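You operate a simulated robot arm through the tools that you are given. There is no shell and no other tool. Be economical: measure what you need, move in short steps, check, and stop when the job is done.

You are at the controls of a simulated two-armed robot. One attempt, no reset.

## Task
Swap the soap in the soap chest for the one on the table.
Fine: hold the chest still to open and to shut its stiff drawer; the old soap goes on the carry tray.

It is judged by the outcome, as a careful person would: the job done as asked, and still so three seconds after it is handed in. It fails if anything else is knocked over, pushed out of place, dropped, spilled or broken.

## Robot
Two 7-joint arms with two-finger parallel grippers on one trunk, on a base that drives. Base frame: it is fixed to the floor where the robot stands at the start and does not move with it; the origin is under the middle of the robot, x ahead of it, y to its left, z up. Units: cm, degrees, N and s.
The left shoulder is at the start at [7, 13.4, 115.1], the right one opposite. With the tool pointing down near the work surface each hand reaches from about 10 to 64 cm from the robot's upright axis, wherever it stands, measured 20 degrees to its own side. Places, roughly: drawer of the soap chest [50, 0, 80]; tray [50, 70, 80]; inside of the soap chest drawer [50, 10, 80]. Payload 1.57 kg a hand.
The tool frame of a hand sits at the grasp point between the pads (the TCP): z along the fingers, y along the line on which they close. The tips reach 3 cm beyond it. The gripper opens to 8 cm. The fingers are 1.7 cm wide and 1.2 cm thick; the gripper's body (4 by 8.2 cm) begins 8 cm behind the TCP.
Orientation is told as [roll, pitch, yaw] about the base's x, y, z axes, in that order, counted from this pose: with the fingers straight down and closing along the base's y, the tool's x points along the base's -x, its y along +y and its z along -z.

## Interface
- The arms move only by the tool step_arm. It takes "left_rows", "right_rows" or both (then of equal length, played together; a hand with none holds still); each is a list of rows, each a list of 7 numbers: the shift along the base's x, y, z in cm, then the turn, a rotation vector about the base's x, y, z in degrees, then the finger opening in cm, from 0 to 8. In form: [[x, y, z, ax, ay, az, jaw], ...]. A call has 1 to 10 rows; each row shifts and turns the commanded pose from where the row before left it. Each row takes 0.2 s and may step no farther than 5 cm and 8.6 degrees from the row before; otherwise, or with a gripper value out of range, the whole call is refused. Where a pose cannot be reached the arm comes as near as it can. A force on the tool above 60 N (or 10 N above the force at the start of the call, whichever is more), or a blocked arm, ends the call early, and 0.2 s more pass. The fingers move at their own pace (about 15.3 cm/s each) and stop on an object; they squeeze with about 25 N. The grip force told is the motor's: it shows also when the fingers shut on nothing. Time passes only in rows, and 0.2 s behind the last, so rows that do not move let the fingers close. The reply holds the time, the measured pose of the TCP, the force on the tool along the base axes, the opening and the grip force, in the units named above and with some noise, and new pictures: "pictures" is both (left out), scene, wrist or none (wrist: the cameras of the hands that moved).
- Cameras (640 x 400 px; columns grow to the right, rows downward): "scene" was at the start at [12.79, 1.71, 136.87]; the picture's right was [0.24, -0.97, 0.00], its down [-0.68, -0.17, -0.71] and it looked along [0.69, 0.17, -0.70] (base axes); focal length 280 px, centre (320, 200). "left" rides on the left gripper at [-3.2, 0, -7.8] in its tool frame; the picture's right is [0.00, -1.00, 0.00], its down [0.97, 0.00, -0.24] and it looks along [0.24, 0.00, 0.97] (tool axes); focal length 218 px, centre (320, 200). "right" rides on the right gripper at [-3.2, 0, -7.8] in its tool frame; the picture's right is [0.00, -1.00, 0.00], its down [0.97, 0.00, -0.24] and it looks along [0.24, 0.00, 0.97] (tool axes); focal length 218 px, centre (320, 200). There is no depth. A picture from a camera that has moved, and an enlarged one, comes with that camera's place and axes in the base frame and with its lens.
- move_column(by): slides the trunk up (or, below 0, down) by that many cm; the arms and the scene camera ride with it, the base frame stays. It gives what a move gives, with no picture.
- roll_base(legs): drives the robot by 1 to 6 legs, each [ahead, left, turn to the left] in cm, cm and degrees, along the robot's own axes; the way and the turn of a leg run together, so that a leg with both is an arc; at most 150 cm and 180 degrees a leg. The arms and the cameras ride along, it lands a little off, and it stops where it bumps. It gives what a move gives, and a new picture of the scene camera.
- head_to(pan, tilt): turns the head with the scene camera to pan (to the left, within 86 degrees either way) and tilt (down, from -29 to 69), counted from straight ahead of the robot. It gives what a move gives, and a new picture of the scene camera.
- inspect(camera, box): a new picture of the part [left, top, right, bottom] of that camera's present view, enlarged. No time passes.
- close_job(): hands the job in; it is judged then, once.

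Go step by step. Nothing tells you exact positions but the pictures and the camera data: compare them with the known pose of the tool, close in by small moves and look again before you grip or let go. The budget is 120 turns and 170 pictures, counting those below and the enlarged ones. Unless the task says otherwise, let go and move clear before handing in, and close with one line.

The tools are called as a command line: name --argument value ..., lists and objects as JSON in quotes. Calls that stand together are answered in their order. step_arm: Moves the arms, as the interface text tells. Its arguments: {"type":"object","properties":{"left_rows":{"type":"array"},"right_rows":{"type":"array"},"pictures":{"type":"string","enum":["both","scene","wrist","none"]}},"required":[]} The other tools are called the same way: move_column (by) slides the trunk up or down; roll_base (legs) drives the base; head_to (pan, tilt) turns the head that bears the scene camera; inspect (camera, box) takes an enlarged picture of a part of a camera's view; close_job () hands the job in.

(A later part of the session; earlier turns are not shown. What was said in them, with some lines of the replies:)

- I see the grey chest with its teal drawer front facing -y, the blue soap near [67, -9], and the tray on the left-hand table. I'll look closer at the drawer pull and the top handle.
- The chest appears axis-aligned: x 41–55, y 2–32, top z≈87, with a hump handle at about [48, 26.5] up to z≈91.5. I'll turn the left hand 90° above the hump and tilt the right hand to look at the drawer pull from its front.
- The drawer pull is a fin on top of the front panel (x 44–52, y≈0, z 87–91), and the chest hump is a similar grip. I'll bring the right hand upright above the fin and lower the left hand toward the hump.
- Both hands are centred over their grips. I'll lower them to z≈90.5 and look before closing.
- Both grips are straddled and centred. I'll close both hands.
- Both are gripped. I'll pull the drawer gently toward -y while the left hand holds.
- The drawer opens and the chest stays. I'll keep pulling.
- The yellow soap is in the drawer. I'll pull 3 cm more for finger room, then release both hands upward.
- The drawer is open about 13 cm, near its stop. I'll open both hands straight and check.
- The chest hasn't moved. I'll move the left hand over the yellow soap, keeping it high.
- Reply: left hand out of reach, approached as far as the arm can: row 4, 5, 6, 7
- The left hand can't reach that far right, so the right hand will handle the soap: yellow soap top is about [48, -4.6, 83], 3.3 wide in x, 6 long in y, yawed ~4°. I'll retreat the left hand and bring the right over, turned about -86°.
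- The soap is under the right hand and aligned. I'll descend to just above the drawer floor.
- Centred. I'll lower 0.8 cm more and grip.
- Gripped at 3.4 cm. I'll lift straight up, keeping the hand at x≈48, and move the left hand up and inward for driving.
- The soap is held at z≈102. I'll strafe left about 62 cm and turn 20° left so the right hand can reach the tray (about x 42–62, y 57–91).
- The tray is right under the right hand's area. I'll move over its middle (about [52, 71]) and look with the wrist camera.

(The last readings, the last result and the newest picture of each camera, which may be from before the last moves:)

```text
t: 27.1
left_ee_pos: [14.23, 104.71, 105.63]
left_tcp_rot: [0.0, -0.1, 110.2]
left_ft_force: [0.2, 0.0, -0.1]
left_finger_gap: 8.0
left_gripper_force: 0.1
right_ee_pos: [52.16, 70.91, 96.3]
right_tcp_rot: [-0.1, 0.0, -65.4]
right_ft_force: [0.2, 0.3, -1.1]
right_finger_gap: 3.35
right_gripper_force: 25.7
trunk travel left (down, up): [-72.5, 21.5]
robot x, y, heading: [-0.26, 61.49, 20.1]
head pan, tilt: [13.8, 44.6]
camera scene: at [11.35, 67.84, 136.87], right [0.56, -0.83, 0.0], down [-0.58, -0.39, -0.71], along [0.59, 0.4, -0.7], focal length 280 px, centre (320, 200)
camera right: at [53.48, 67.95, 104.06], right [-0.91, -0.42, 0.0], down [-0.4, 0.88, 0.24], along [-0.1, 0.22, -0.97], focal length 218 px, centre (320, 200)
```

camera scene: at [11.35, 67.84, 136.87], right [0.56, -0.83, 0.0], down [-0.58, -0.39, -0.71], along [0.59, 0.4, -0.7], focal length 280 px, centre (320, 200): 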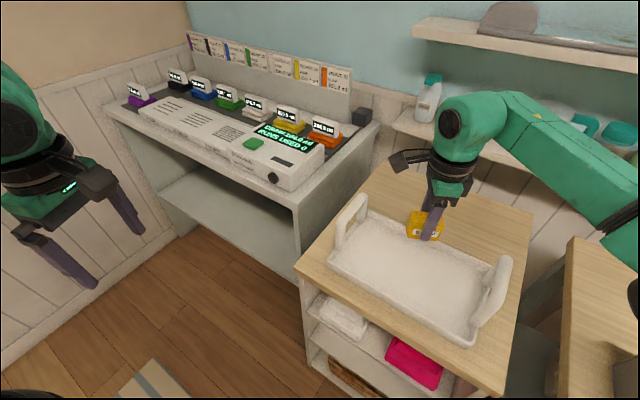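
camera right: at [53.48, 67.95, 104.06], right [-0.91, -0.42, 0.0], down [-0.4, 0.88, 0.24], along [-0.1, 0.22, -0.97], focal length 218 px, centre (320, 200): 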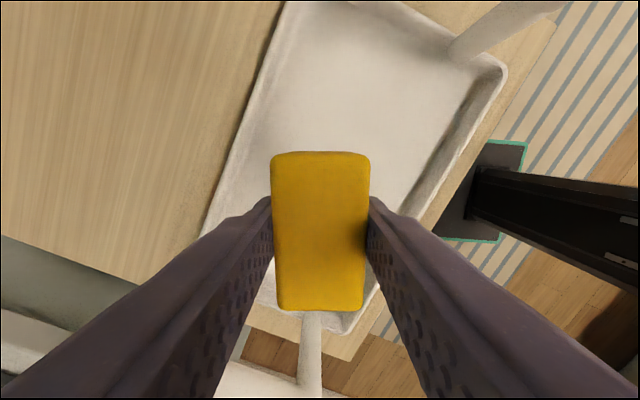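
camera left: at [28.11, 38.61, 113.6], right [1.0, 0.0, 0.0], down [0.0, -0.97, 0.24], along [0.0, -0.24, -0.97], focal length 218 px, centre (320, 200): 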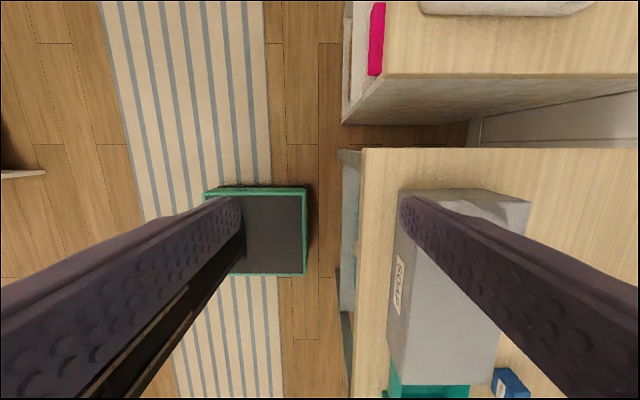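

The tray spans x 40–62, y 53–88, so the hand is right over its middle. I'll lower to just above and check the gap.

step_arm --right_rows '[[-0.5, 0, -2.5, 0, 0, 0, 2.5], [-0.5, 0, -2.5, 0, 0, 0, 2.5], [0, 0, -2.5, 0, 0, 0, 2.5], [0, 0, -2, 0, 0, 0, 2.5], [0, 0, -1.5, 0, 0, 0, 2.5], [0, 0, 0, 0, 0, 0, 2.5]]' --pictures "scene"

inspect --camera "scene" --box '[370, 190, 490, 290]'

```text
t: 28.6
left_ee_pos: [14.3, 104.63, 105.54]
left_tcp_rot: [0.1, -0.1, 110.2]
left_ft_force: [-0.4, 0.6, -0.1]
left_finger_gap: 8.01
left_gripper_force: 0.1
right_ee_pos: [51.15, 71.01, 85.33]
right_tcp_rot: [0.0, 0.0, -65.4]
right_ft_force: [-0.2, -0.8, -0.8]
right_finger_gap: 3.4
right_gripper_force: 25.1
trunk travel left (down, up): [-72.5, 21.5]
robot x, y, heading: [-0.16, 61.98, 20.3]
head pan, tilt: [13.8, 44.6]
camera scene: at [11.28, 67.85, 136.87], right [0.56, -0.83, 0.0], down [-0.58, -0.39, -0.71], along [0.59, 0.4, -0.7], focal length 280 px, centre (320, 200)
```

scene: 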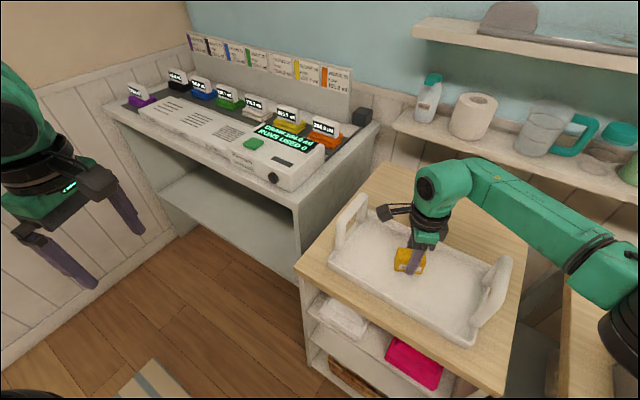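

```text
4.00 times, centred on (430, 240) of scene
camera zoom: at [11.28, 67.85, 136.87], right [0.56, -0.83, 0.0], down [-0.58, -0.39, -0.71], along [0.59, 0.4, -0.7], focal length 1118 px, centre (-120, 40)
```

zoom: 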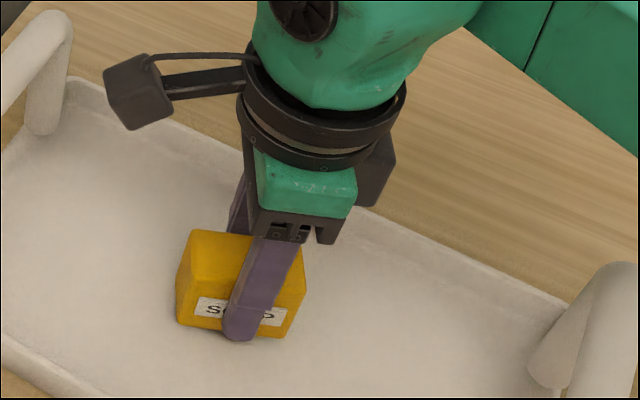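

I'll lower in small steps, watching the force for contact.

step_arm --right_rows '[[0, 0, -0.4, 0, 0, 0, 2.5], [0, 0, -0.4, 0, 0, 0, 2.5], [0, 0, -0.3, 0, 0, 0, 2.5], [0, 0, -0.2, 0, 0, 0, 2.5]]' --pictures "none"

inspect --camera "scene" --box '[370, 190, 490, 290]'

```text
t: 29.6
left_ee_pos: [14.04, 104.57, 105.68]
left_tcp_rot: [-0.2, 0.0, 110.3]
left_ft_force: [-0.1, 0.4, -0.2]
left_finger_gap: 7.99
left_gripper_force: 0.1
right_ee_pos: [50.99, 70.9, 84.26]
right_tcp_rot: [0.2, 0.1, -65.5]
right_ft_force: [2.9, 0.5, 19.8]
right_finger_gap: 3.37
right_gripper_force: 24.4
trunk travel left (down, up): [-72.5, 21.5]
robot x, y, heading: [0.17, 61.79, 20.1]
head pan, tilt: [13.8, 44.6]
```

```text
4.00 times, centred on (430, 240) of scene
camera zoom: at [10.99, 67.78, 136.92], right [0.56, -0.83, 0.0], down [-0.58, -0.39, -0.71], along [0.59, 0.4, -0.7], focal length 1118 px, centre (-120, 40)
```

zoom: 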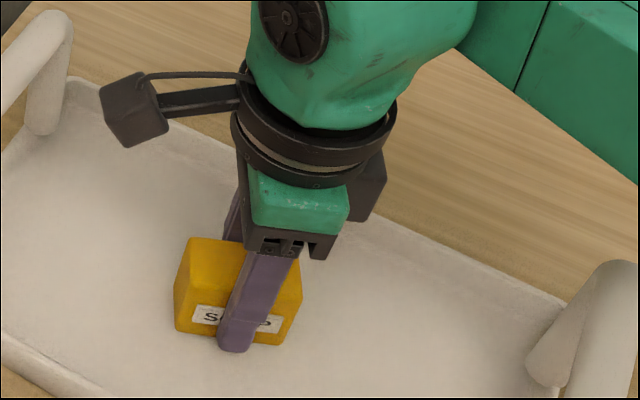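

The soap is on the tray (20 N contact). I'll ease up slightly, open and rise.

step_arm --right_rows '[[0, 0, 0.2, 0, 0, 0, 3], [0, 0, 0, 0, 0, 0, 4], [0, 0, 0, 0, 0, 0, 5.5], [0, 0, 0, 0, 0, 0, 6], [0, 0, 2, 0, 0, 0, 6], [0, 0, 4, 0, 0, 0, 6], [0, 0, 4, 0, 0, 0, 6], [-3, -0.5, 4, 0, 0, 0, 6], [-3, -0.5, 4, 0, 0, 0, 6], [-3, -0.5, 0, 0, 0, 0, 6]]'

```text
refused: row 8 steps farther than a row can; nothing moved
```

step_arm --right_rows '[[0, 0, 0.2, 0, 0, 0, 3], [0, 0, 0, 0, 0, 0, 4], [0, 0, 0, 0, 0, 0, 5.5], [0, 0, 0, 0, 0, 0, 6], [0, 0, 2, 0, 0, 0, 6], [0, 0, 4, 0, 0, 0, 6], [0, 0, 4, 0, 0, 0, 6], [-2, 0, 4, 0, 0, 0, 6], [-3, -0.5, 3, 0, 0, 0, 6], [-4, -1, 0, 0, 0, 0, 6]]'

```text
t: 31.8
left_ee_pos: [14.11, 104.62, 105.76]
left_tcp_rot: [0.0, 0.0, 110.2]
left_ft_force: [-0.1, -0.1, 0.9]
left_finger_gap: 8.01
left_gripper_force: 0.1
right_ee_pos: [42.16, 69.46, 101.31]
right_tcp_rot: [0.2, 0.0, -65.4]
right_ft_force: [0.3, -0.3, 0.3]
right_finger_gap: 6.02
right_gripper_force: 0.1
trunk travel left (down, up): [-72.5, 21.5]
robot x, y, heading: [0.11, 61.74, 20.1]
head pan, tilt: [13.8, 44.6]
camera scene: at [11.18, 67.77, 136.88], right [0.56, -0.83, 0.0], down [-0.58, -0.39, -0.71], along [0.59, 0.4, -0.7], focal length 280 px, centre (320, 200)
camera right: at [43.44, 66.42, 109.05], right [-0.91, -0.42, 0.0], down [-0.4, 0.88, 0.24], along [-0.1, 0.22, -0.97], focal length 218 px, centre (320, 200)
```

scene: 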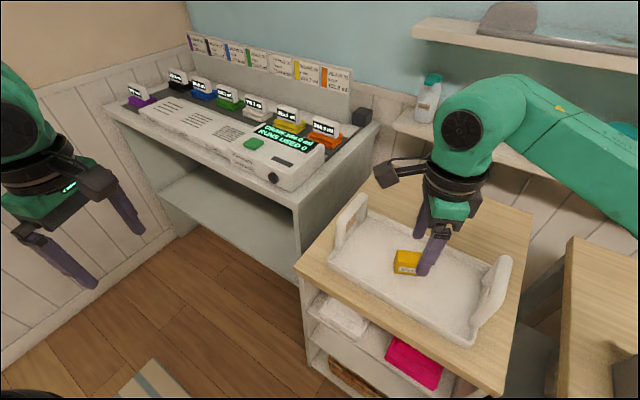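
right: 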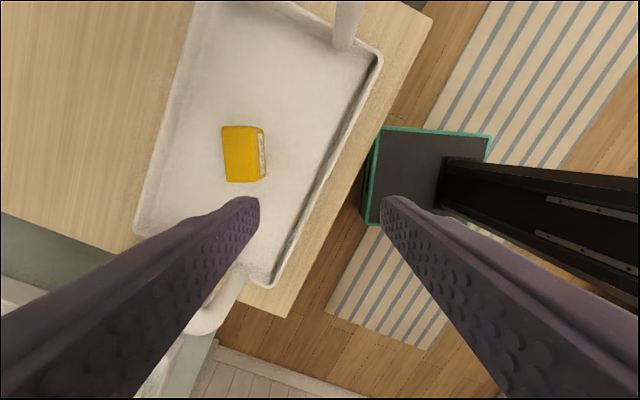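

The yellow soap sits upright on the tray. I'll drive back, ending about 7 cm farther ahead so the right hand can reach the blue soap near [66, -9].

roll_base --legs '[[0, 0, -20], [0, -62, 0], [7, 0, 0]]'

```text
t: 36.9
left_ee_pos: [34.84, 35.31, 105.79]
left_tcp_rot: [-0.1, -0.1, 90.4]
left_ft_force: [-0.3, 0.0, 0.0]
left_finger_gap: 8.01
left_gripper_force: 0.0
right_ee_pos: [49.25, -7.18, 101.38]
right_tcp_rot: [0.0, 0.0, -85.1]
right_ft_force: [-0.3, 0.9, -0.8]
right_finger_gap: 6.0
right_gripper_force: 0.1
trunk travel left (down, up): [-72.5, 21.5]
robot x, y, heading: [7.31, -0.38, 0.3]
head pan, tilt: [13.8, 44.6]
camera scene: at [19.63, 1.61, 136.9], right [0.25, -0.97, 0.0], down [-0.68, -0.17, -0.71], along [0.69, 0.17, -0.7], focal length 280 px, centre (320, 200)
```

scene: 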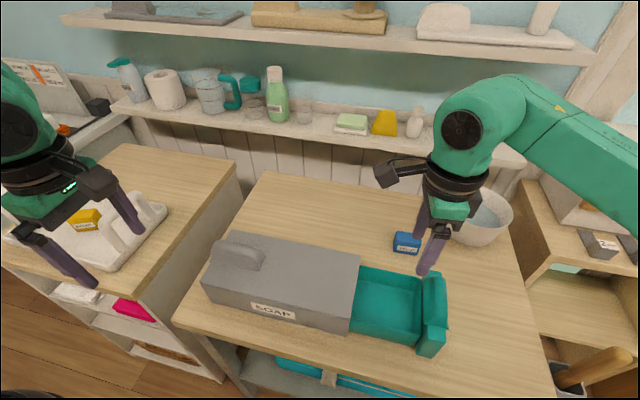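

Back in place; chest, drawer and tray look unchanged. I'll move the right hand toward the blue soap at about [65.8, -9] and look.

step_arm --right_rows '[[4, -0.4, 0, 0, 0, 0, 8], [4, -0.5, 0, 0, 0, 0, 8], [4, -0.5, -1, 0, 0, 0, 8], [4, -0.5, -2, 0, 0, 0, 8], [0, 0, -3, 0, 0, 0, 8]]' --pictures "both"

```text
t: 38.1
left_ee_pos: [35.12, 35.31, 105.74]
left_tcp_rot: [0.1, -0.1, 90.5]
left_ft_force: [-1.0, 1.1, -0.2]
left_finger_gap: 8.0
left_gripper_force: 0.0
right_ee_pos: [65.6, -9.1, 95.16]
right_tcp_rot: [0.0, 0.0, -84.9]
right_ft_force: [-0.1, -0.6, 0.2]
right_finger_gap: 7.96
right_gripper_force: 0.0
trunk travel left (down, up): [-72.5, 21.5]
robot x, y, heading: [7.21, -0.01, 0.3]
head pan, tilt: [13.8, 44.6]
camera scene: at [19.97, 1.51, 136.87], right [0.25, -0.97, 0.0], down [-0.68, -0.17, -0.71], along [0.69, 0.18, -0.7], focal length 280 px, centre (320, 200)
camera right: at [65.84, -12.39, 102.88], right [-1.0, -0.09, 0.0], down [-0.08, 0.97, 0.24], along [-0.02, 0.24, -0.97], focal length 218 px, centre (320, 200)
```

scene: 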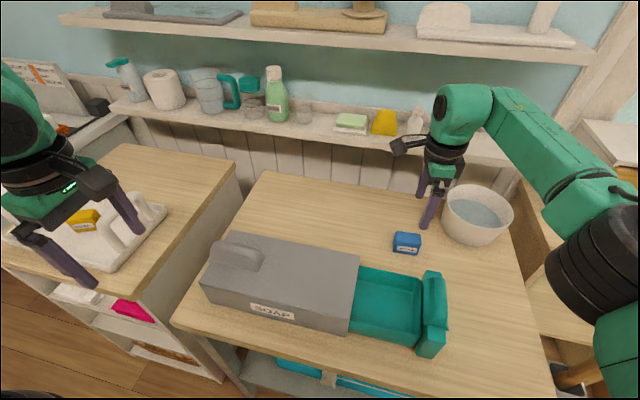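
right: 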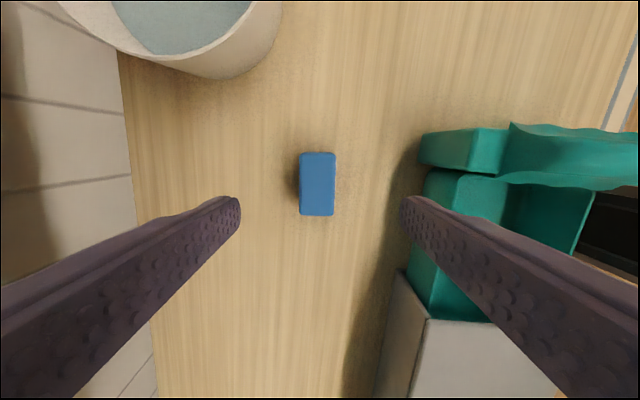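

The blue soap is aligned beneath the hand. I'll descend to TCP z≈82.5 and look.

step_arm --right_rows '[[0.1, 0.1, -3, 0, 0, 0, 8], [0, 0.1, -3, 0, 0, 0, 8], [0, 0, -3, 0, 0, 0, 8], [0, 0, -2.5, 0, 0, 0, 8], [0, 0, -1, 0, 0, 0, 8]]' --pictures "wrist"

```text
t: 39.3
left_ee_pos: [35.05, 35.27, 105.64]
left_tcp_rot: [0.0, -0.1, 90.4]
left_ft_force: [-0.2, -0.5, -0.4]
left_finger_gap: 7.99
left_gripper_force: 0.0
right_ee_pos: [65.47, -9.03, 82.66]
right_tcp_rot: [0.0, 0.0, -85.0]
right_ft_force: [-0.3, 0.5, -0.3]
right_finger_gap: 7.99
right_gripper_force: 0.1
trunk travel left (down, up): [-72.5, 21.5]
robot x, y, heading: [7.12, -0.41, 0.5]
head pan, tilt: [13.8, 44.6]
camera right: at [65.84, -12.2, 90.4], right [-1.0, -0.08, 0.0], down [-0.08, 0.97, 0.24], along [-0.02, 0.24, -0.97], focal length 218 px, centre (320, 200)
```

right: 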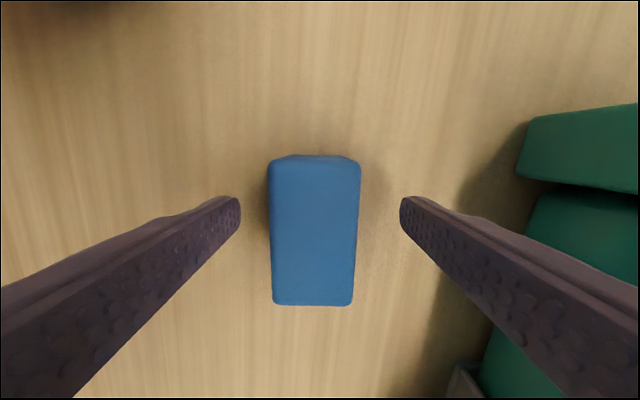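

step_arm --right_rows '[[0.2, 0.1, -0.5, 0, 0, 0, 8], [0, 0, 0, 0, 0, 0, 5], [0, 0, 0, 0, 0, 0, 3], [0, 0, 0, 0, 0, 0, 2.5], [0, 0, 0, 0, 0, 0, 2.5], [0, 0, 1.5, 0, 0, 0, 2.5], [0, 0, 4, 0, 0, 0, 2.5], [0, 0, 4, 0, 0, 0, 2.5], [0, 0, 4, 0, 0, 0, 2.5], [0, 0, 4, 0, 0, 0, 2.5]]'

```text
t: 41.5
left_ee_pos: [35.01, 35.39, 105.69]
left_tcp_rot: [0.0, 0.1, 90.4]
left_ft_force: [-0.5, -0.2, 0.9]
left_finger_gap: 8.02
left_gripper_force: 0.1
right_ee_pos: [65.71, -8.74, 99.84]
right_tcp_rot: [0.0, 0.1, -85.2]
right_ft_force: [-0.7, -0.1, -1.3]
right_finger_gap: 3.32
right_gripper_force: 25.3
trunk travel left (down, up): [-72.5, 21.5]
robot x, y, heading: [7.42, -0.37, 0.4]
head pan, tilt: [13.8, 44.6]
camera scene: at [19.86, 1.66, 136.87], right [0.25, -0.97, 0.0], down [-0.68, -0.17, -0.71], along [0.69, 0.17, -0.7], focal length 280 px, centre (320, 200)
camera right: at [65.95, -12.02, 107.54], right [-1.0, -0.08, 0.0], down [-0.08, 0.97, 0.24], along [-0.02, 0.24, -0.97], focal length 218 px, centre (320, 200)
```

scene: 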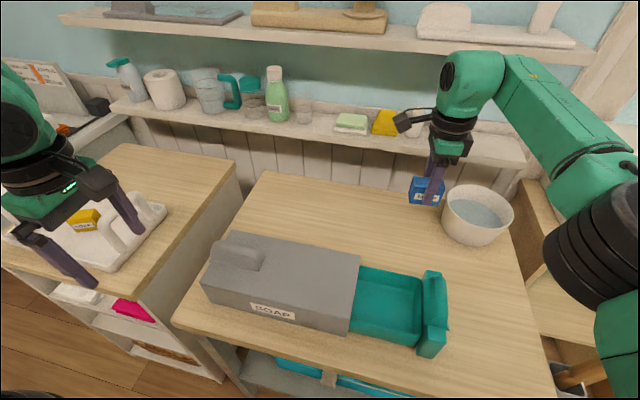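
right: 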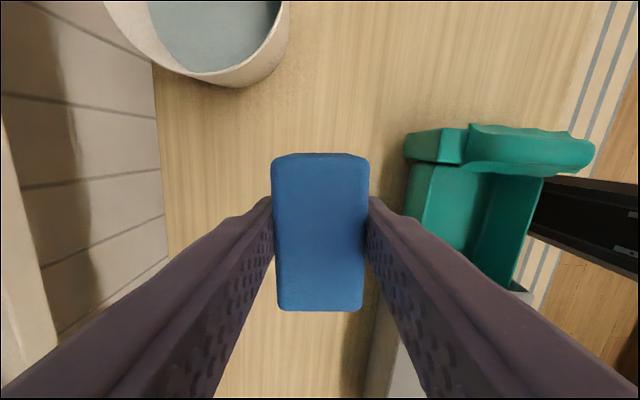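

Blue soap is held. I'll carry it over the drawer and lower partway.

step_arm --right_rows '[[-3.6, 0.7, 0, 0, 0, 0, 2.5], [-3.6, 0.7, 0, 0, 0, 0, 2.5], [-3.6, 0.7, 0, 0, 0, 0, 2.5], [-3.5, 0.7, 0, 0, 0, 0, 2.5], [-3.5, 0.7, 0, 0, 0, 0, 2.5], [0, 0, -3, 0, 0, 0, 2.5], [0, 0, -3, 0, 0, 0, 2.5], [0, 0, -2, 0, 0, 0, 2.5]]'

```text
t: 43.3
left_ee_pos: [35.17, 35.44, 105.62]
left_tcp_rot: [0.0, 0.1, 90.4]
left_ft_force: [-0.1, 0.5, -0.3]
left_finger_gap: 8.01
left_gripper_force: 0.1
right_ee_pos: [47.94, -5.37, 91.73]
right_tcp_rot: [0.1, 0.0, -85.1]
right_ft_force: [0.0, -0.7, -0.8]
right_finger_gap: 3.33
right_gripper_force: 25.0
trunk travel left (down, up): [-72.5, 21.5]
robot x, y, heading: [7.25, -0.23, 0.4]
head pan, tilt: [13.8, 44.6]
camera scene: at [19.94, 1.61, 136.87], right [0.25, -0.97, 0.0], down [-0.68, -0.17, -0.71], along [0.69, 0.17, -0.7], focal length 280 px, centre (320, 200)
camera right: at [48.31, -8.63, 99.48], right [-1.0, -0.08, 0.0], down [-0.08, 0.97, 0.24], along [-0.02, 0.24, -0.97], focal length 218 px, centre (320, 200)
```

scene: 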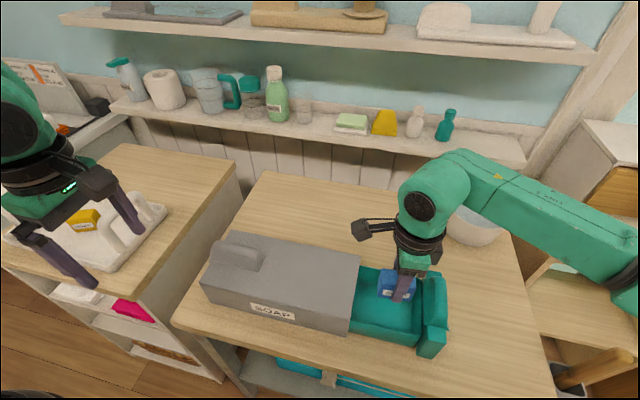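
right: 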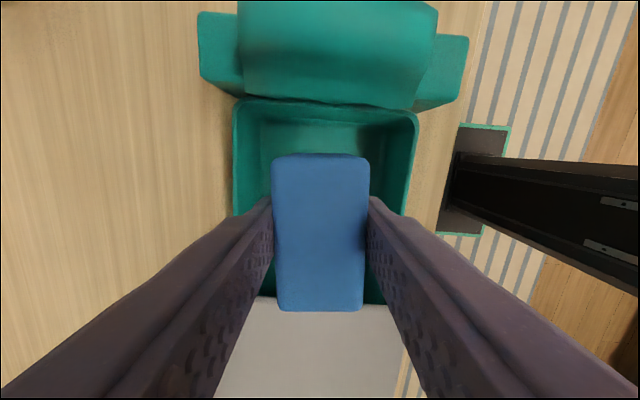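

Centred over the drawer. Lowering to near the floor.

step_arm --right_rows '[[0, 0.1, -2, 0, 0, 0, 2.5], [0, 0.1, -2, 0, 0, 0, 2.5], [0, 0, -1.8, 0, 0, 0, 2.5], [0, 0, -0.8, 0, 0, 0, 2.5], [0, 0, -0.5, 0, 0, 0, 2.5], [0, 0, -0.3, 0, 0, 0, 2.5], [0, 0, -0.3, 0, 0, 0, 2.5]]' --pictures "wrist"

```text
t: 44.9
left_ee_pos: [35.03, 35.32, 105.7]
left_tcp_rot: [0.0, 0.0, 90.5]
left_ft_force: [0.2, 0.2, -0.3]
left_finger_gap: 7.97
left_gripper_force: 0.1
right_ee_pos: [47.96, -5.24, 84.05]
right_tcp_rot: [-0.1, 0.0, -85.1]
right_ft_force: [0.4, -0.4, -1.2]
right_finger_gap: 3.36
right_gripper_force: 25.0
trunk travel left (down, up): [-72.5, 21.5]
robot x, y, heading: [7.45, -0.05, 0.2]
head pan, tilt: [13.8, 44.6]
camera right: at [48.32, -8.41, 91.76], right [-1.0, -0.09, 0.0], down [-0.08, 0.97, 0.24], along [-0.02, 0.24, -0.97], focal length 218 px, centre (320, 200)
```

right: 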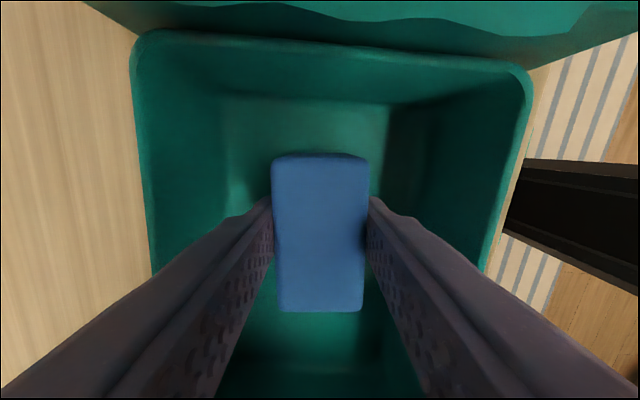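

step_arm --right_rows '[[0, 0, -0.25, 0, 0, 0, 2.5], [0, 0, -0.25, 0, 0, 0, 2.5], [0, 0, -0.2, 0, 0, 0, 2.5]]' --pictures "none"

```text
t: 45.7
left_ee_pos: [35.01, 35.4, 105.68]
left_tcp_rot: [-0.1, 0.0, 90.4]
left_ft_force: [0.7, -0.3, 0.6]
left_finger_gap: 7.99
left_gripper_force: 0.0
right_ee_pos: [47.84, -5.17, 83.37]
right_tcp_rot: [0.1, 0.0, -85.0]
right_ft_force: [0.8, -1.6, 3.9]
right_finger_gap: 3.37
right_gripper_force: 25.1
trunk travel left (down, up): [-72.5, 21.5]
robot x, y, heading: [7.08, -0.1, 0.3]
head pan, tilt: [13.8, 44.6]
```

The soap has touched the drawer floor (4 N). I'll open and rise clear, then look.

step_arm --right_rows '[[0, 0, 0, 0, 0, 0, 4], [0, 0, 0, 0, 0, 0, 5.5], [0, 0, 0, 0, 0, 0, 6], [0, 0, 2, 0, 0, 0, 6], [0, 0, 4, 0, 0, 0, 6], [0, 0, 4, 0, 0, 0, 6], [0, 0, 4, 0, 0, 0, 6], [0, 0, 1, 0, 0, 0, 6]]' --pictures "both"

```text
t: 47.5
left_ee_pos: [35.03, 35.34, 105.66]
left_tcp_rot: [0.0, 0.0, 90.3]
left_ft_force: [0.4, -0.6, -0.5]
left_finger_gap: 8.02
left_gripper_force: 0.1
right_ee_pos: [47.99, -5.12, 98.45]
right_tcp_rot: [0.0, 0.0, -85.2]
right_ft_force: [0.3, -0.6, 0.4]
right_finger_gap: 6.01
right_gripper_force: 0.1
trunk travel left (down, up): [-72.5, 21.5]
robot x, y, heading: [7.21, 0.11, 0.5]
head pan, tilt: [13.8, 44.6]
camera scene: at [19.94, 1.61, 136.87], right [0.25, -0.97, 0.0], down [-0.68, -0.17, -0.71], along [0.69, 0.17, -0.7], focal length 280 px, centre (320, 200)
camera right: at [48.26, -8.41, 106.08], right [-1.0, -0.08, 0.0], down [-0.08, 0.97, 0.24], along [-0.02, 0.24, -0.97], focal length 218 px, centre (320, 200)
```

scene: 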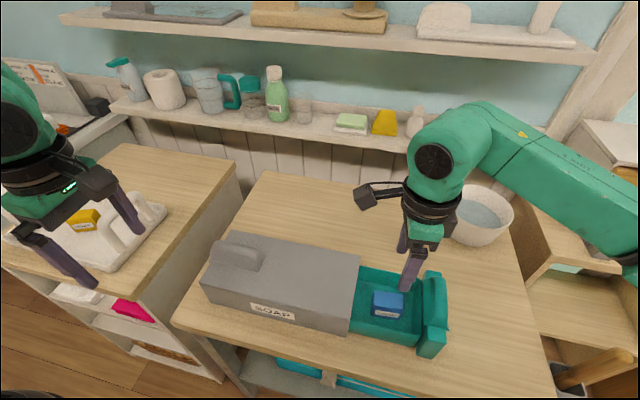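
right: 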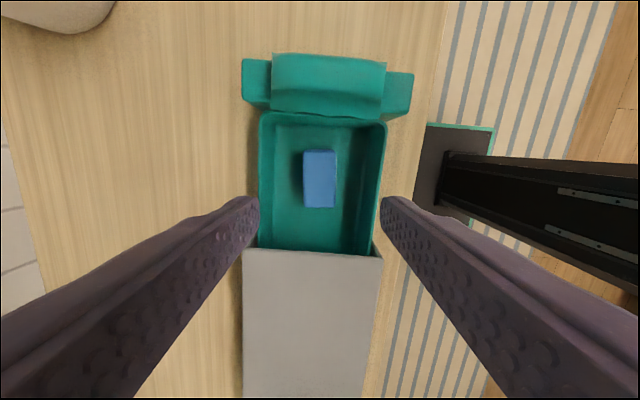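

The new soap sits in the drawer. Now I'll turn the right hand back over the fin and bring the left hand over the hump.

step_arm --right_rows '[[0, -0.8, 0.3, 0, 0, 8.5, 7], [0, -0.8, 0, 0, 0, 8.5, 7], [0, -0.8, 0, 0, 0, 8.5, 7], [0, -0.8, 0, 0, 0, 8.5, 7], [0, -0.8, 0, 0, 0, 8.5, 7], [0, -0.8, 0, 0, 0, 8.5, 7], [0, -0.8, 0, 0, 0, 8.5, 7], [0, -0.8, 0, 0, 0, 8.5, 7], [0.1, -0.8, 0, 0, 0, 8.5, 7], [0.1, -0.7, 0, 0, 0, 8.5, 7]]' --left_rows '[[1.3, -0.9, 0, 0, 0, 0, 8], [1.3, -0.9, 0, 0, 0, 0, 8], [1.3, -0.9, 0, 0, 0, 0, 8], [1.3, -0.9, 0, 0, 0, 0, 8], [1.3, -0.9, 0, 0, 0, 0, 8], [1.3, -0.9, -0.5, 0, 0, 0, 8], [1.3, -0.9, -1, 0, 0, 0, 8], [1.3, -0.9, -1, 0, 0, 0, 8], [1.3, -0.9, -2, 0, 0, 0, 8], [1.3, -0.7, -2, 0, 0, 0, 8]]'

```text
t: 49.7
left_ee_pos: [48.18, 26.44, 99.0]
left_tcp_rot: [0.0, -0.1, 90.4]
left_ft_force: [0.6, -0.4, 0.5]
left_finger_gap: 8.0
left_gripper_force: 0.1
right_ee_pos: [48.3, -13.12, 98.62]
right_tcp_rot: [0.1, 0.2, 0.1]
right_ft_force: [0.1, 0.9, -0.3]
right_finger_gap: 6.99
right_gripper_force: 0.1
trunk travel left (down, up): [-72.5, 21.5]
robot x, y, heading: [7.05, -0.15, 0.4]
head pan, tilt: [13.8, 44.6]
camera scene: at [20.07, 1.54, 136.86], right [0.25, -0.97, 0.0], down [-0.68, -0.17, -0.71], along [0.69, 0.18, -0.7], focal length 280 px, centre (320, 200)
camera right: at [51.59, -13.16, 106.34], right [0.0, -1.0, 0.0], down [-0.97, 0.0, 0.24], along [-0.24, 0.0, -0.97], focal length 218 px, centre (320, 200)
camera left: at [48.2, 29.82, 106.97], right [1.0, 0.01, 0.0], down [0.01, -0.97, 0.24], along [0.0, -0.24, -0.97], focal length 218 px, centre (320, 200)
```

scene: 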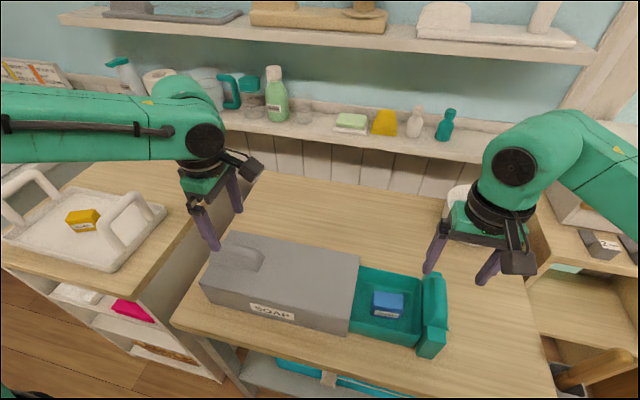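
right: 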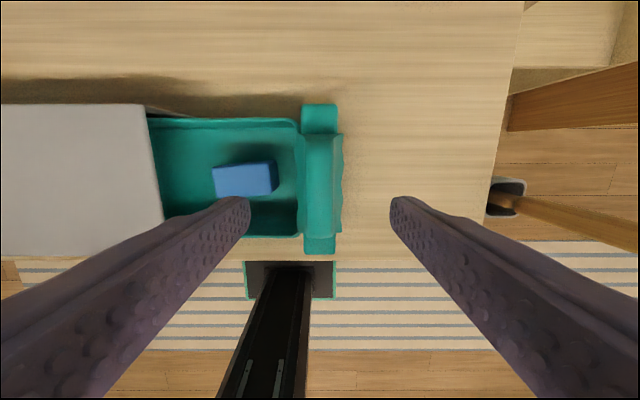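
left: 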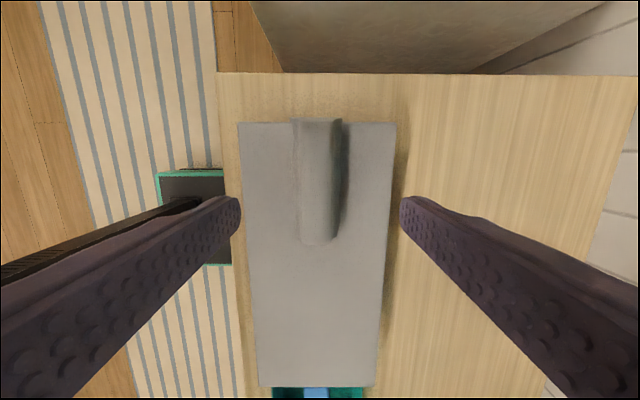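

Both are aligned. I'll descend to the same grip heights as before and then close in the same call.

step_arm --right_rows '[[0, 0, -2.5, 0, 0, 0, 7], [0, 0, -2.5, 0, 0, 0, 7], [0, 0, -2, 0, 0, 0, 7], [0, 0, -1, 0, 0, 0, 7], [0, 0, 0, 0, 0, 0, 7], [0, 0, 0, 0, 0, 0, 4], [0, 0, 0, 0, 0, 0, 2], [0, 0, 0, 0, 0, 0, 0], [0, 0, 0, 0, 0, 0, 0]]' --left_rows '[[-0.1, 0, -2.5, 0, 0, 0, 8], [-0.1, 0, -2.5, 0, 0, 0, 8], [0, 0, -2, 0, 0, 0, 8], [0, 0, -1.2, 0, 0, 0, 8], [0, 0, 0, 0, 0, 0, 7], [0, 0, 0, 0, 0, 0, 4], [0, 0, 0, 0, 0, 0, 2], [0, 0, 0, 0, 0, 0, 0], [0, 0, 0, 0, 0, 0, 0]]'

```text
t: 51.7
left_ee_pos: [47.79, 26.62, 90.96]
left_tcp_rot: [0.0, 0.0, 90.3]
left_ft_force: [-0.8, -0.6, -0.3]
left_finger_gap: 2.58
left_gripper_force: 24.4
right_ee_pos: [48.13, -13.07, 90.58]
right_tcp_rot: [0.0, 0.1, -0.1]
right_ft_force: [0.5, 0.2, 0.3]
right_finger_gap: 2.15
right_gripper_force: 25.2
trunk travel left (down, up): [-72.5, 21.5]
robot x, y, heading: [7.16, -0.5, 0.5]
head pan, tilt: [13.8, 44.6]
camera scene: at [19.93, 1.6, 136.87], right [0.25, -0.97, 0.0], down [-0.68, -0.17, -0.71], along [0.69, 0.17, -0.7], focal length 280 px, centre (320, 200)
camera right: at [51.35, -13.11, 98.37], right [0.0, -1.0, 0.0], down [-0.97, 0.0, 0.24], along [-0.24, 0.0, -0.97], focal length 218 px, centre (320, 200)
camera left: at [47.86, 29.99, 98.83], right [1.0, 0.01, 0.0], down [0.01, -0.97, 0.24], along [0.0, -0.24, -0.97], focal length 218 px, centre (320, 200)
```

scene: 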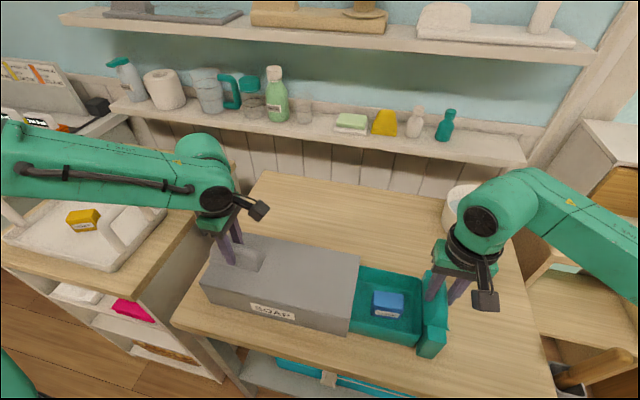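
right: 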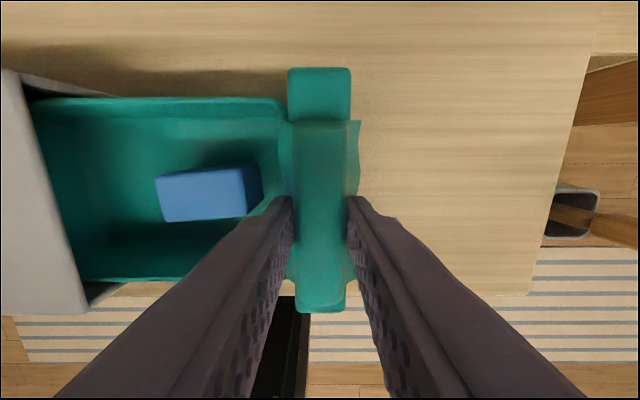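
left: 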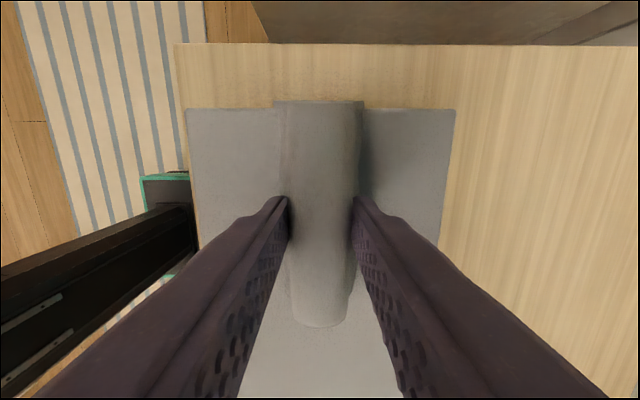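

Both grips hold. I'll push the drawer in gently while the left hand holds the chest.

step_arm --right_rows '[[0, 0.6, 0, 0, 0, 0, 0], [0, 0.7, 0, 0, 0, 0, 0], [0, 0.8, 0, 0, 0, 0, 0], [0, 0.8, 0, 0, 0, 0, 0], [0, 0.8, 0, 0, 0, 0, 0], [0, 0.8, 0, 0, 0, 0, 0], [0, 0.8, 0, 0, 0, 0, 0], [0, 0.8, 0, 0, 0, 0, 0], [0, 0.8, 0, 0, 0, 0, 0], [0, 0.8, 0, 0, 0, 0, 0]]' --pictures "both"

```text
t: 53.9
left_ee_pos: [48.04, 26.67, 90.93]
left_tcp_rot: [0.1, 0.0, 90.5]
left_ft_force: [0.8, 3.8, 1.7]
left_finger_gap: 2.58
left_gripper_force: 25.1
right_ee_pos: [48.29, -5.32, 90.72]
right_tcp_rot: [0.1, -0.1, 0.0]
right_ft_force: [-1.0, -3.3, -0.2]
right_finger_gap: 2.17
right_gripper_force: 25.5
trunk travel left (down, up): [-72.5, 21.5]
robot x, y, heading: [7.09, -0.28, 0.4]
head pan, tilt: [13.8, 44.6]
camera scene: at [19.97, 1.61, 136.87], right [0.25, -0.97, 0.0], down [-0.68, -0.17, -0.71], along [0.69, 0.17, -0.7], focal length 280 px, centre (320, 200)
camera right: at [51.41, -5.41, 98.41], right [0.0, -1.0, 0.0], down [-0.97, 0.0, 0.24], along [-0.24, 0.0, -0.97], focal length 218 px, centre (320, 200)
```

scene: 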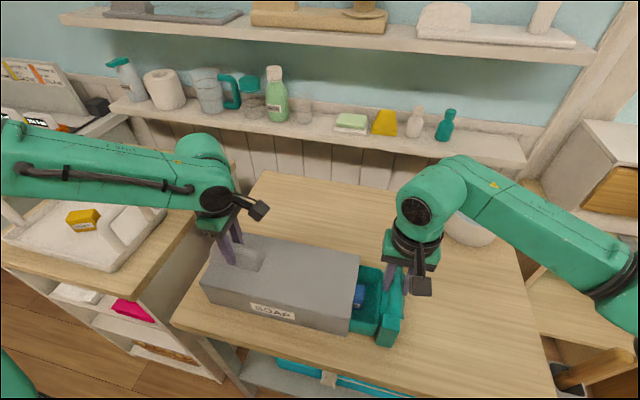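
right: 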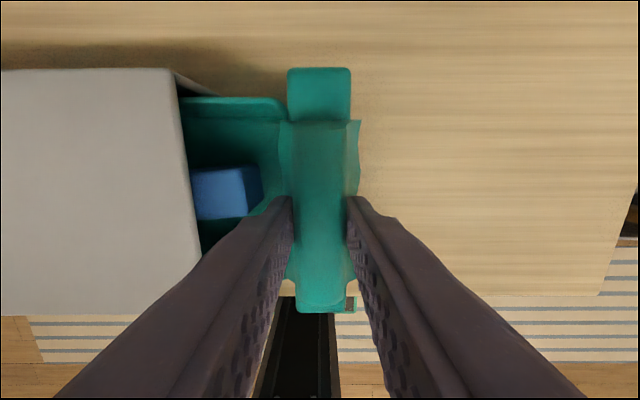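

step_arm --right_rows '[[0, 0.7, 0, 0, 0, 0, 0], [0, 0.8, 0, 0, 0, 0, 0], [0, 0.8, 0, 0, 0, 0, 0], [0, 0.8, 0, 0, 0, 0, 0], [0, 0.8, 0, 0, 0, 0, 0], [0, 0.6, 0, 0, 0, 0, 0], [0, 0.4, 0, 0, 0, 0, 0], [0, 0.3, 0, 0, 0, 0, 0], [0, 0.1, 0, 0, 0, 0, 0]]' --pictures "both"

```text
t: 55.9
left_ee_pos: [47.85, 26.72, 90.92]
left_tcp_rot: [-0.1, 0.0, 90.4]
left_ft_force: [3.4, 4.5, 0.2]
left_finger_gap: 2.57
left_gripper_force: 24.8
right_ee_pos: [48.24, -0.18, 90.75]
right_tcp_rot: [0.0, 0.0, -0.1]
right_ft_force: [-2.4, -4.8, 1.0]
right_finger_gap: 2.15
right_gripper_force: 24.9
trunk travel left (down, up): [-72.5, 21.5]
robot x, y, heading: [7.16, -0.32, 0.3]
head pan, tilt: [13.8, 44.6]
camera scene: at [19.96, 1.58, 136.87], right [0.25, -0.97, 0.0], down [-0.68, -0.17, -0.71], along [0.69, 0.18, -0.7], focal length 280 px, centre (320, 200)
camera right: at [51.44, -0.11, 98.38], right [0.0, -1.0, 0.0], down [-0.97, 0.0, 0.24], along [-0.24, 0.0, -0.97], focal length 218 px, centre (320, 200)
```

scene: 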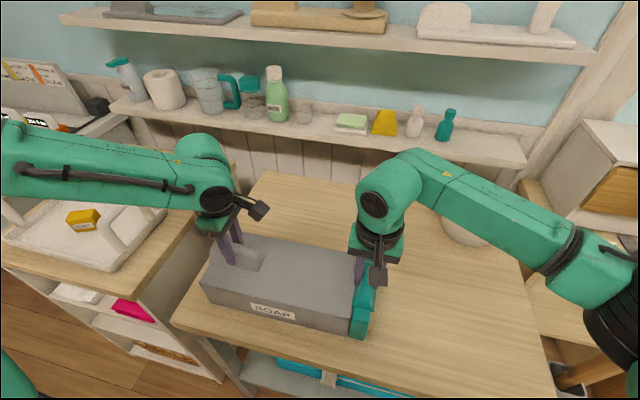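
right: 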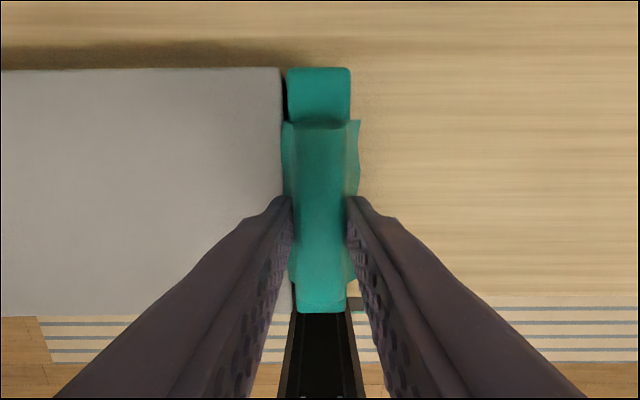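

It looks as closed as at the start. I'll press slightly more to confirm it is seated, then release both.

step_arm --right_rows '[[0, 0.2, 0, 0, 0, 0, 0], [0, 0.2, 0, 0, 0, 0, 0], [0, 0, 0, 0, 0, 0, 0]]' --pictures "wrist"

```text
t: 56.7
left_ee_pos: [47.91, 26.55, 90.97]
left_tcp_rot: [0.0, 0.0, 90.4]
left_ft_force: [1.7, 18.2, -0.1]
left_finger_gap: 2.56
left_gripper_force: 25.3
right_ee_pos: [48.12, 0.12, 90.67]
right_tcp_rot: [-0.1, 0.0, -0.3]
right_ft_force: [-0.1, -22.8, 5.8]
right_finger_gap: 2.15
right_gripper_force: 24.8
trunk travel left (down, up): [-72.5, 21.5]
robot x, y, heading: [7.49, 0.08, 0.5]
head pan, tilt: [13.8, 44.6]
camera right: at [51.43, 0.17, 98.38], right [0.0, -1.0, 0.0], down [-0.97, 0.0, 0.24], along [-0.24, 0.0, -0.97], focal length 218 px, centre (320, 200)
```

right: 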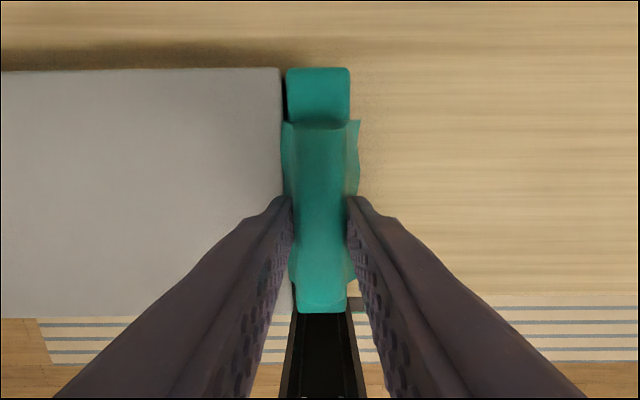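

The drawer is at its stop (23 N). I'll relieve the push, open the right hand while the left still holds, then release the left and raise both.

step_arm --right_rows '[[0, -0.2, 0, 0, 0, 0, 0], [0, -0.1, 0, 0, 0, 0, 2.5], [0, 0, 0, 0, 0, 0, 5], [0, 0, 0, 0, 0, 0, 5.5], [0, 0, 0, 0, 0, 0, 5.5], [0, 0, 2, 0, 0, 0, 5.5], [0, 0, 4, 0, 0, 0, 5.5], [0, -2, 4, 0, 0, 0, 5.5], [0, -4, 2, 0, 0, 0, 5.5], [0, -4, 0, 0, 0, 0, 5.5]]' --left_rows '[[0, 0, 0, 0, 0, 0, 0], [0, 0, 0, 0, 0, 0, 0], [0, 0, 0, 0, 0, 0, 2.5], [0, 0, 0, 0, 0, 0, 5], [0, 0, 0, 0, 0, 0, 6], [0, 0, 2, 0, 0, 0, 6], [0, 0, 4, 0, 0, 0, 6], [0, 0, 4, 0, 0, 0, 6], [-3, 0, 2, 0, 0, 0, 6], [-4, 0, 0, 0, 0, 0, 6]]'

inspect --camera "scene" --box '[180, 210, 420, 360]'

```text
t: 58.9
left_ee_pos: [40.5, 26.48, 103.13]
left_tcp_rot: [-0.1, 0.0, 90.4]
left_ft_force: [0.1, -0.1, 0.3]
left_finger_gap: 6.0
left_gripper_force: 0.0
right_ee_pos: [47.86, -10.07, 102.82]
right_tcp_rot: [0.1, -0.1, -0.1]
right_ft_force: [0.1, 0.6, 0.6]
right_finger_gap: 5.48
right_gripper_force: 0.1
trunk travel left (down, up): [-72.5, 21.5]
robot x, y, heading: [6.86, -0.38, 0.3]
head pan, tilt: [13.8, 44.6]
camera scene: at [19.63, 1.51, 136.9], right [0.25, -0.97, 0.0], down [-0.68, -0.17, -0.71], along [0.69, 0.18, -0.7], focal length 280 px, centre (320, 200)
camera right: at [51.06, -10.22, 110.59], right [0.0, -1.0, 0.0], down [-0.97, 0.0, 0.24], along [-0.24, 0.0, -0.97], focal length 218 px, centre (320, 200)
camera left: at [40.49, 29.79, 110.92], right [1.0, 0.01, 0.0], down [0.01, -0.97, 0.24], along [0.0, -0.24, -0.97], focal length 218 px, centre (320, 200)
```

scene: 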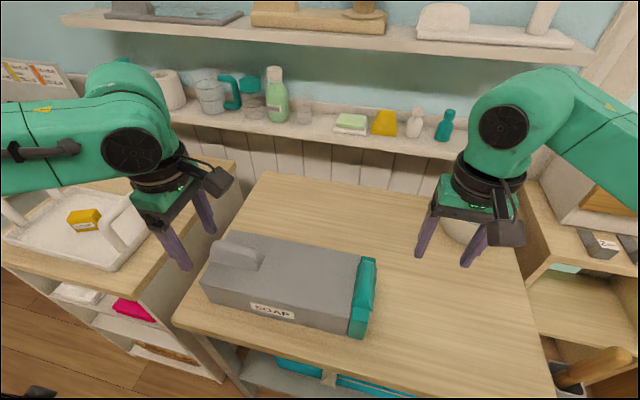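
right: 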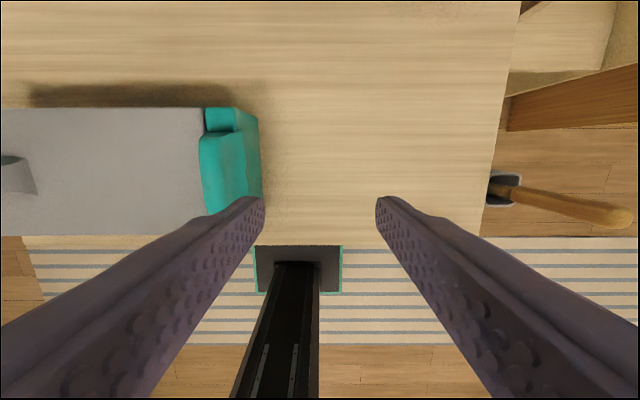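
left: 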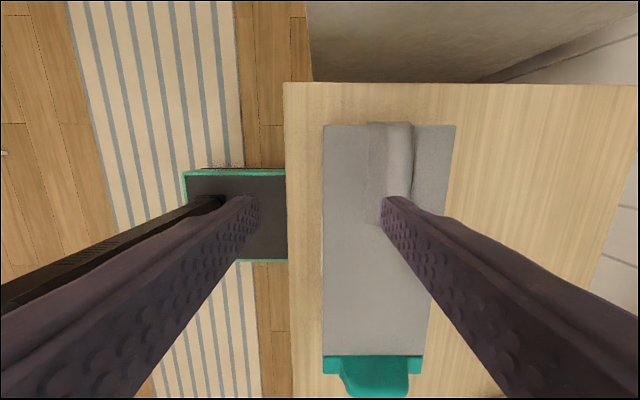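

```text
2.67 times, centred on (300, 285) of scene
camera zoom: at [19.63, 1.51, 136.9], right [0.25, -0.97, 0.0], down [-0.68, -0.17, -0.71], along [0.69, 0.18, -0.7], focal length 746 px, centre (373, -27)
```

zoom: 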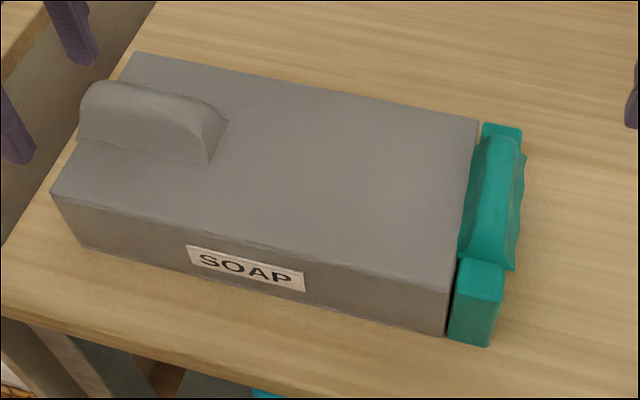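

The drawer is shut as it was at the start, the chest is in place, the yellow soap is on the tray, and both hands are clear. I'm handing in.

close_job

```text
The job is handed in.
```

The soaps are swapped: the blue one is in the shut drawer, the yellow one is on the carry tray, and the chest is where it stood.
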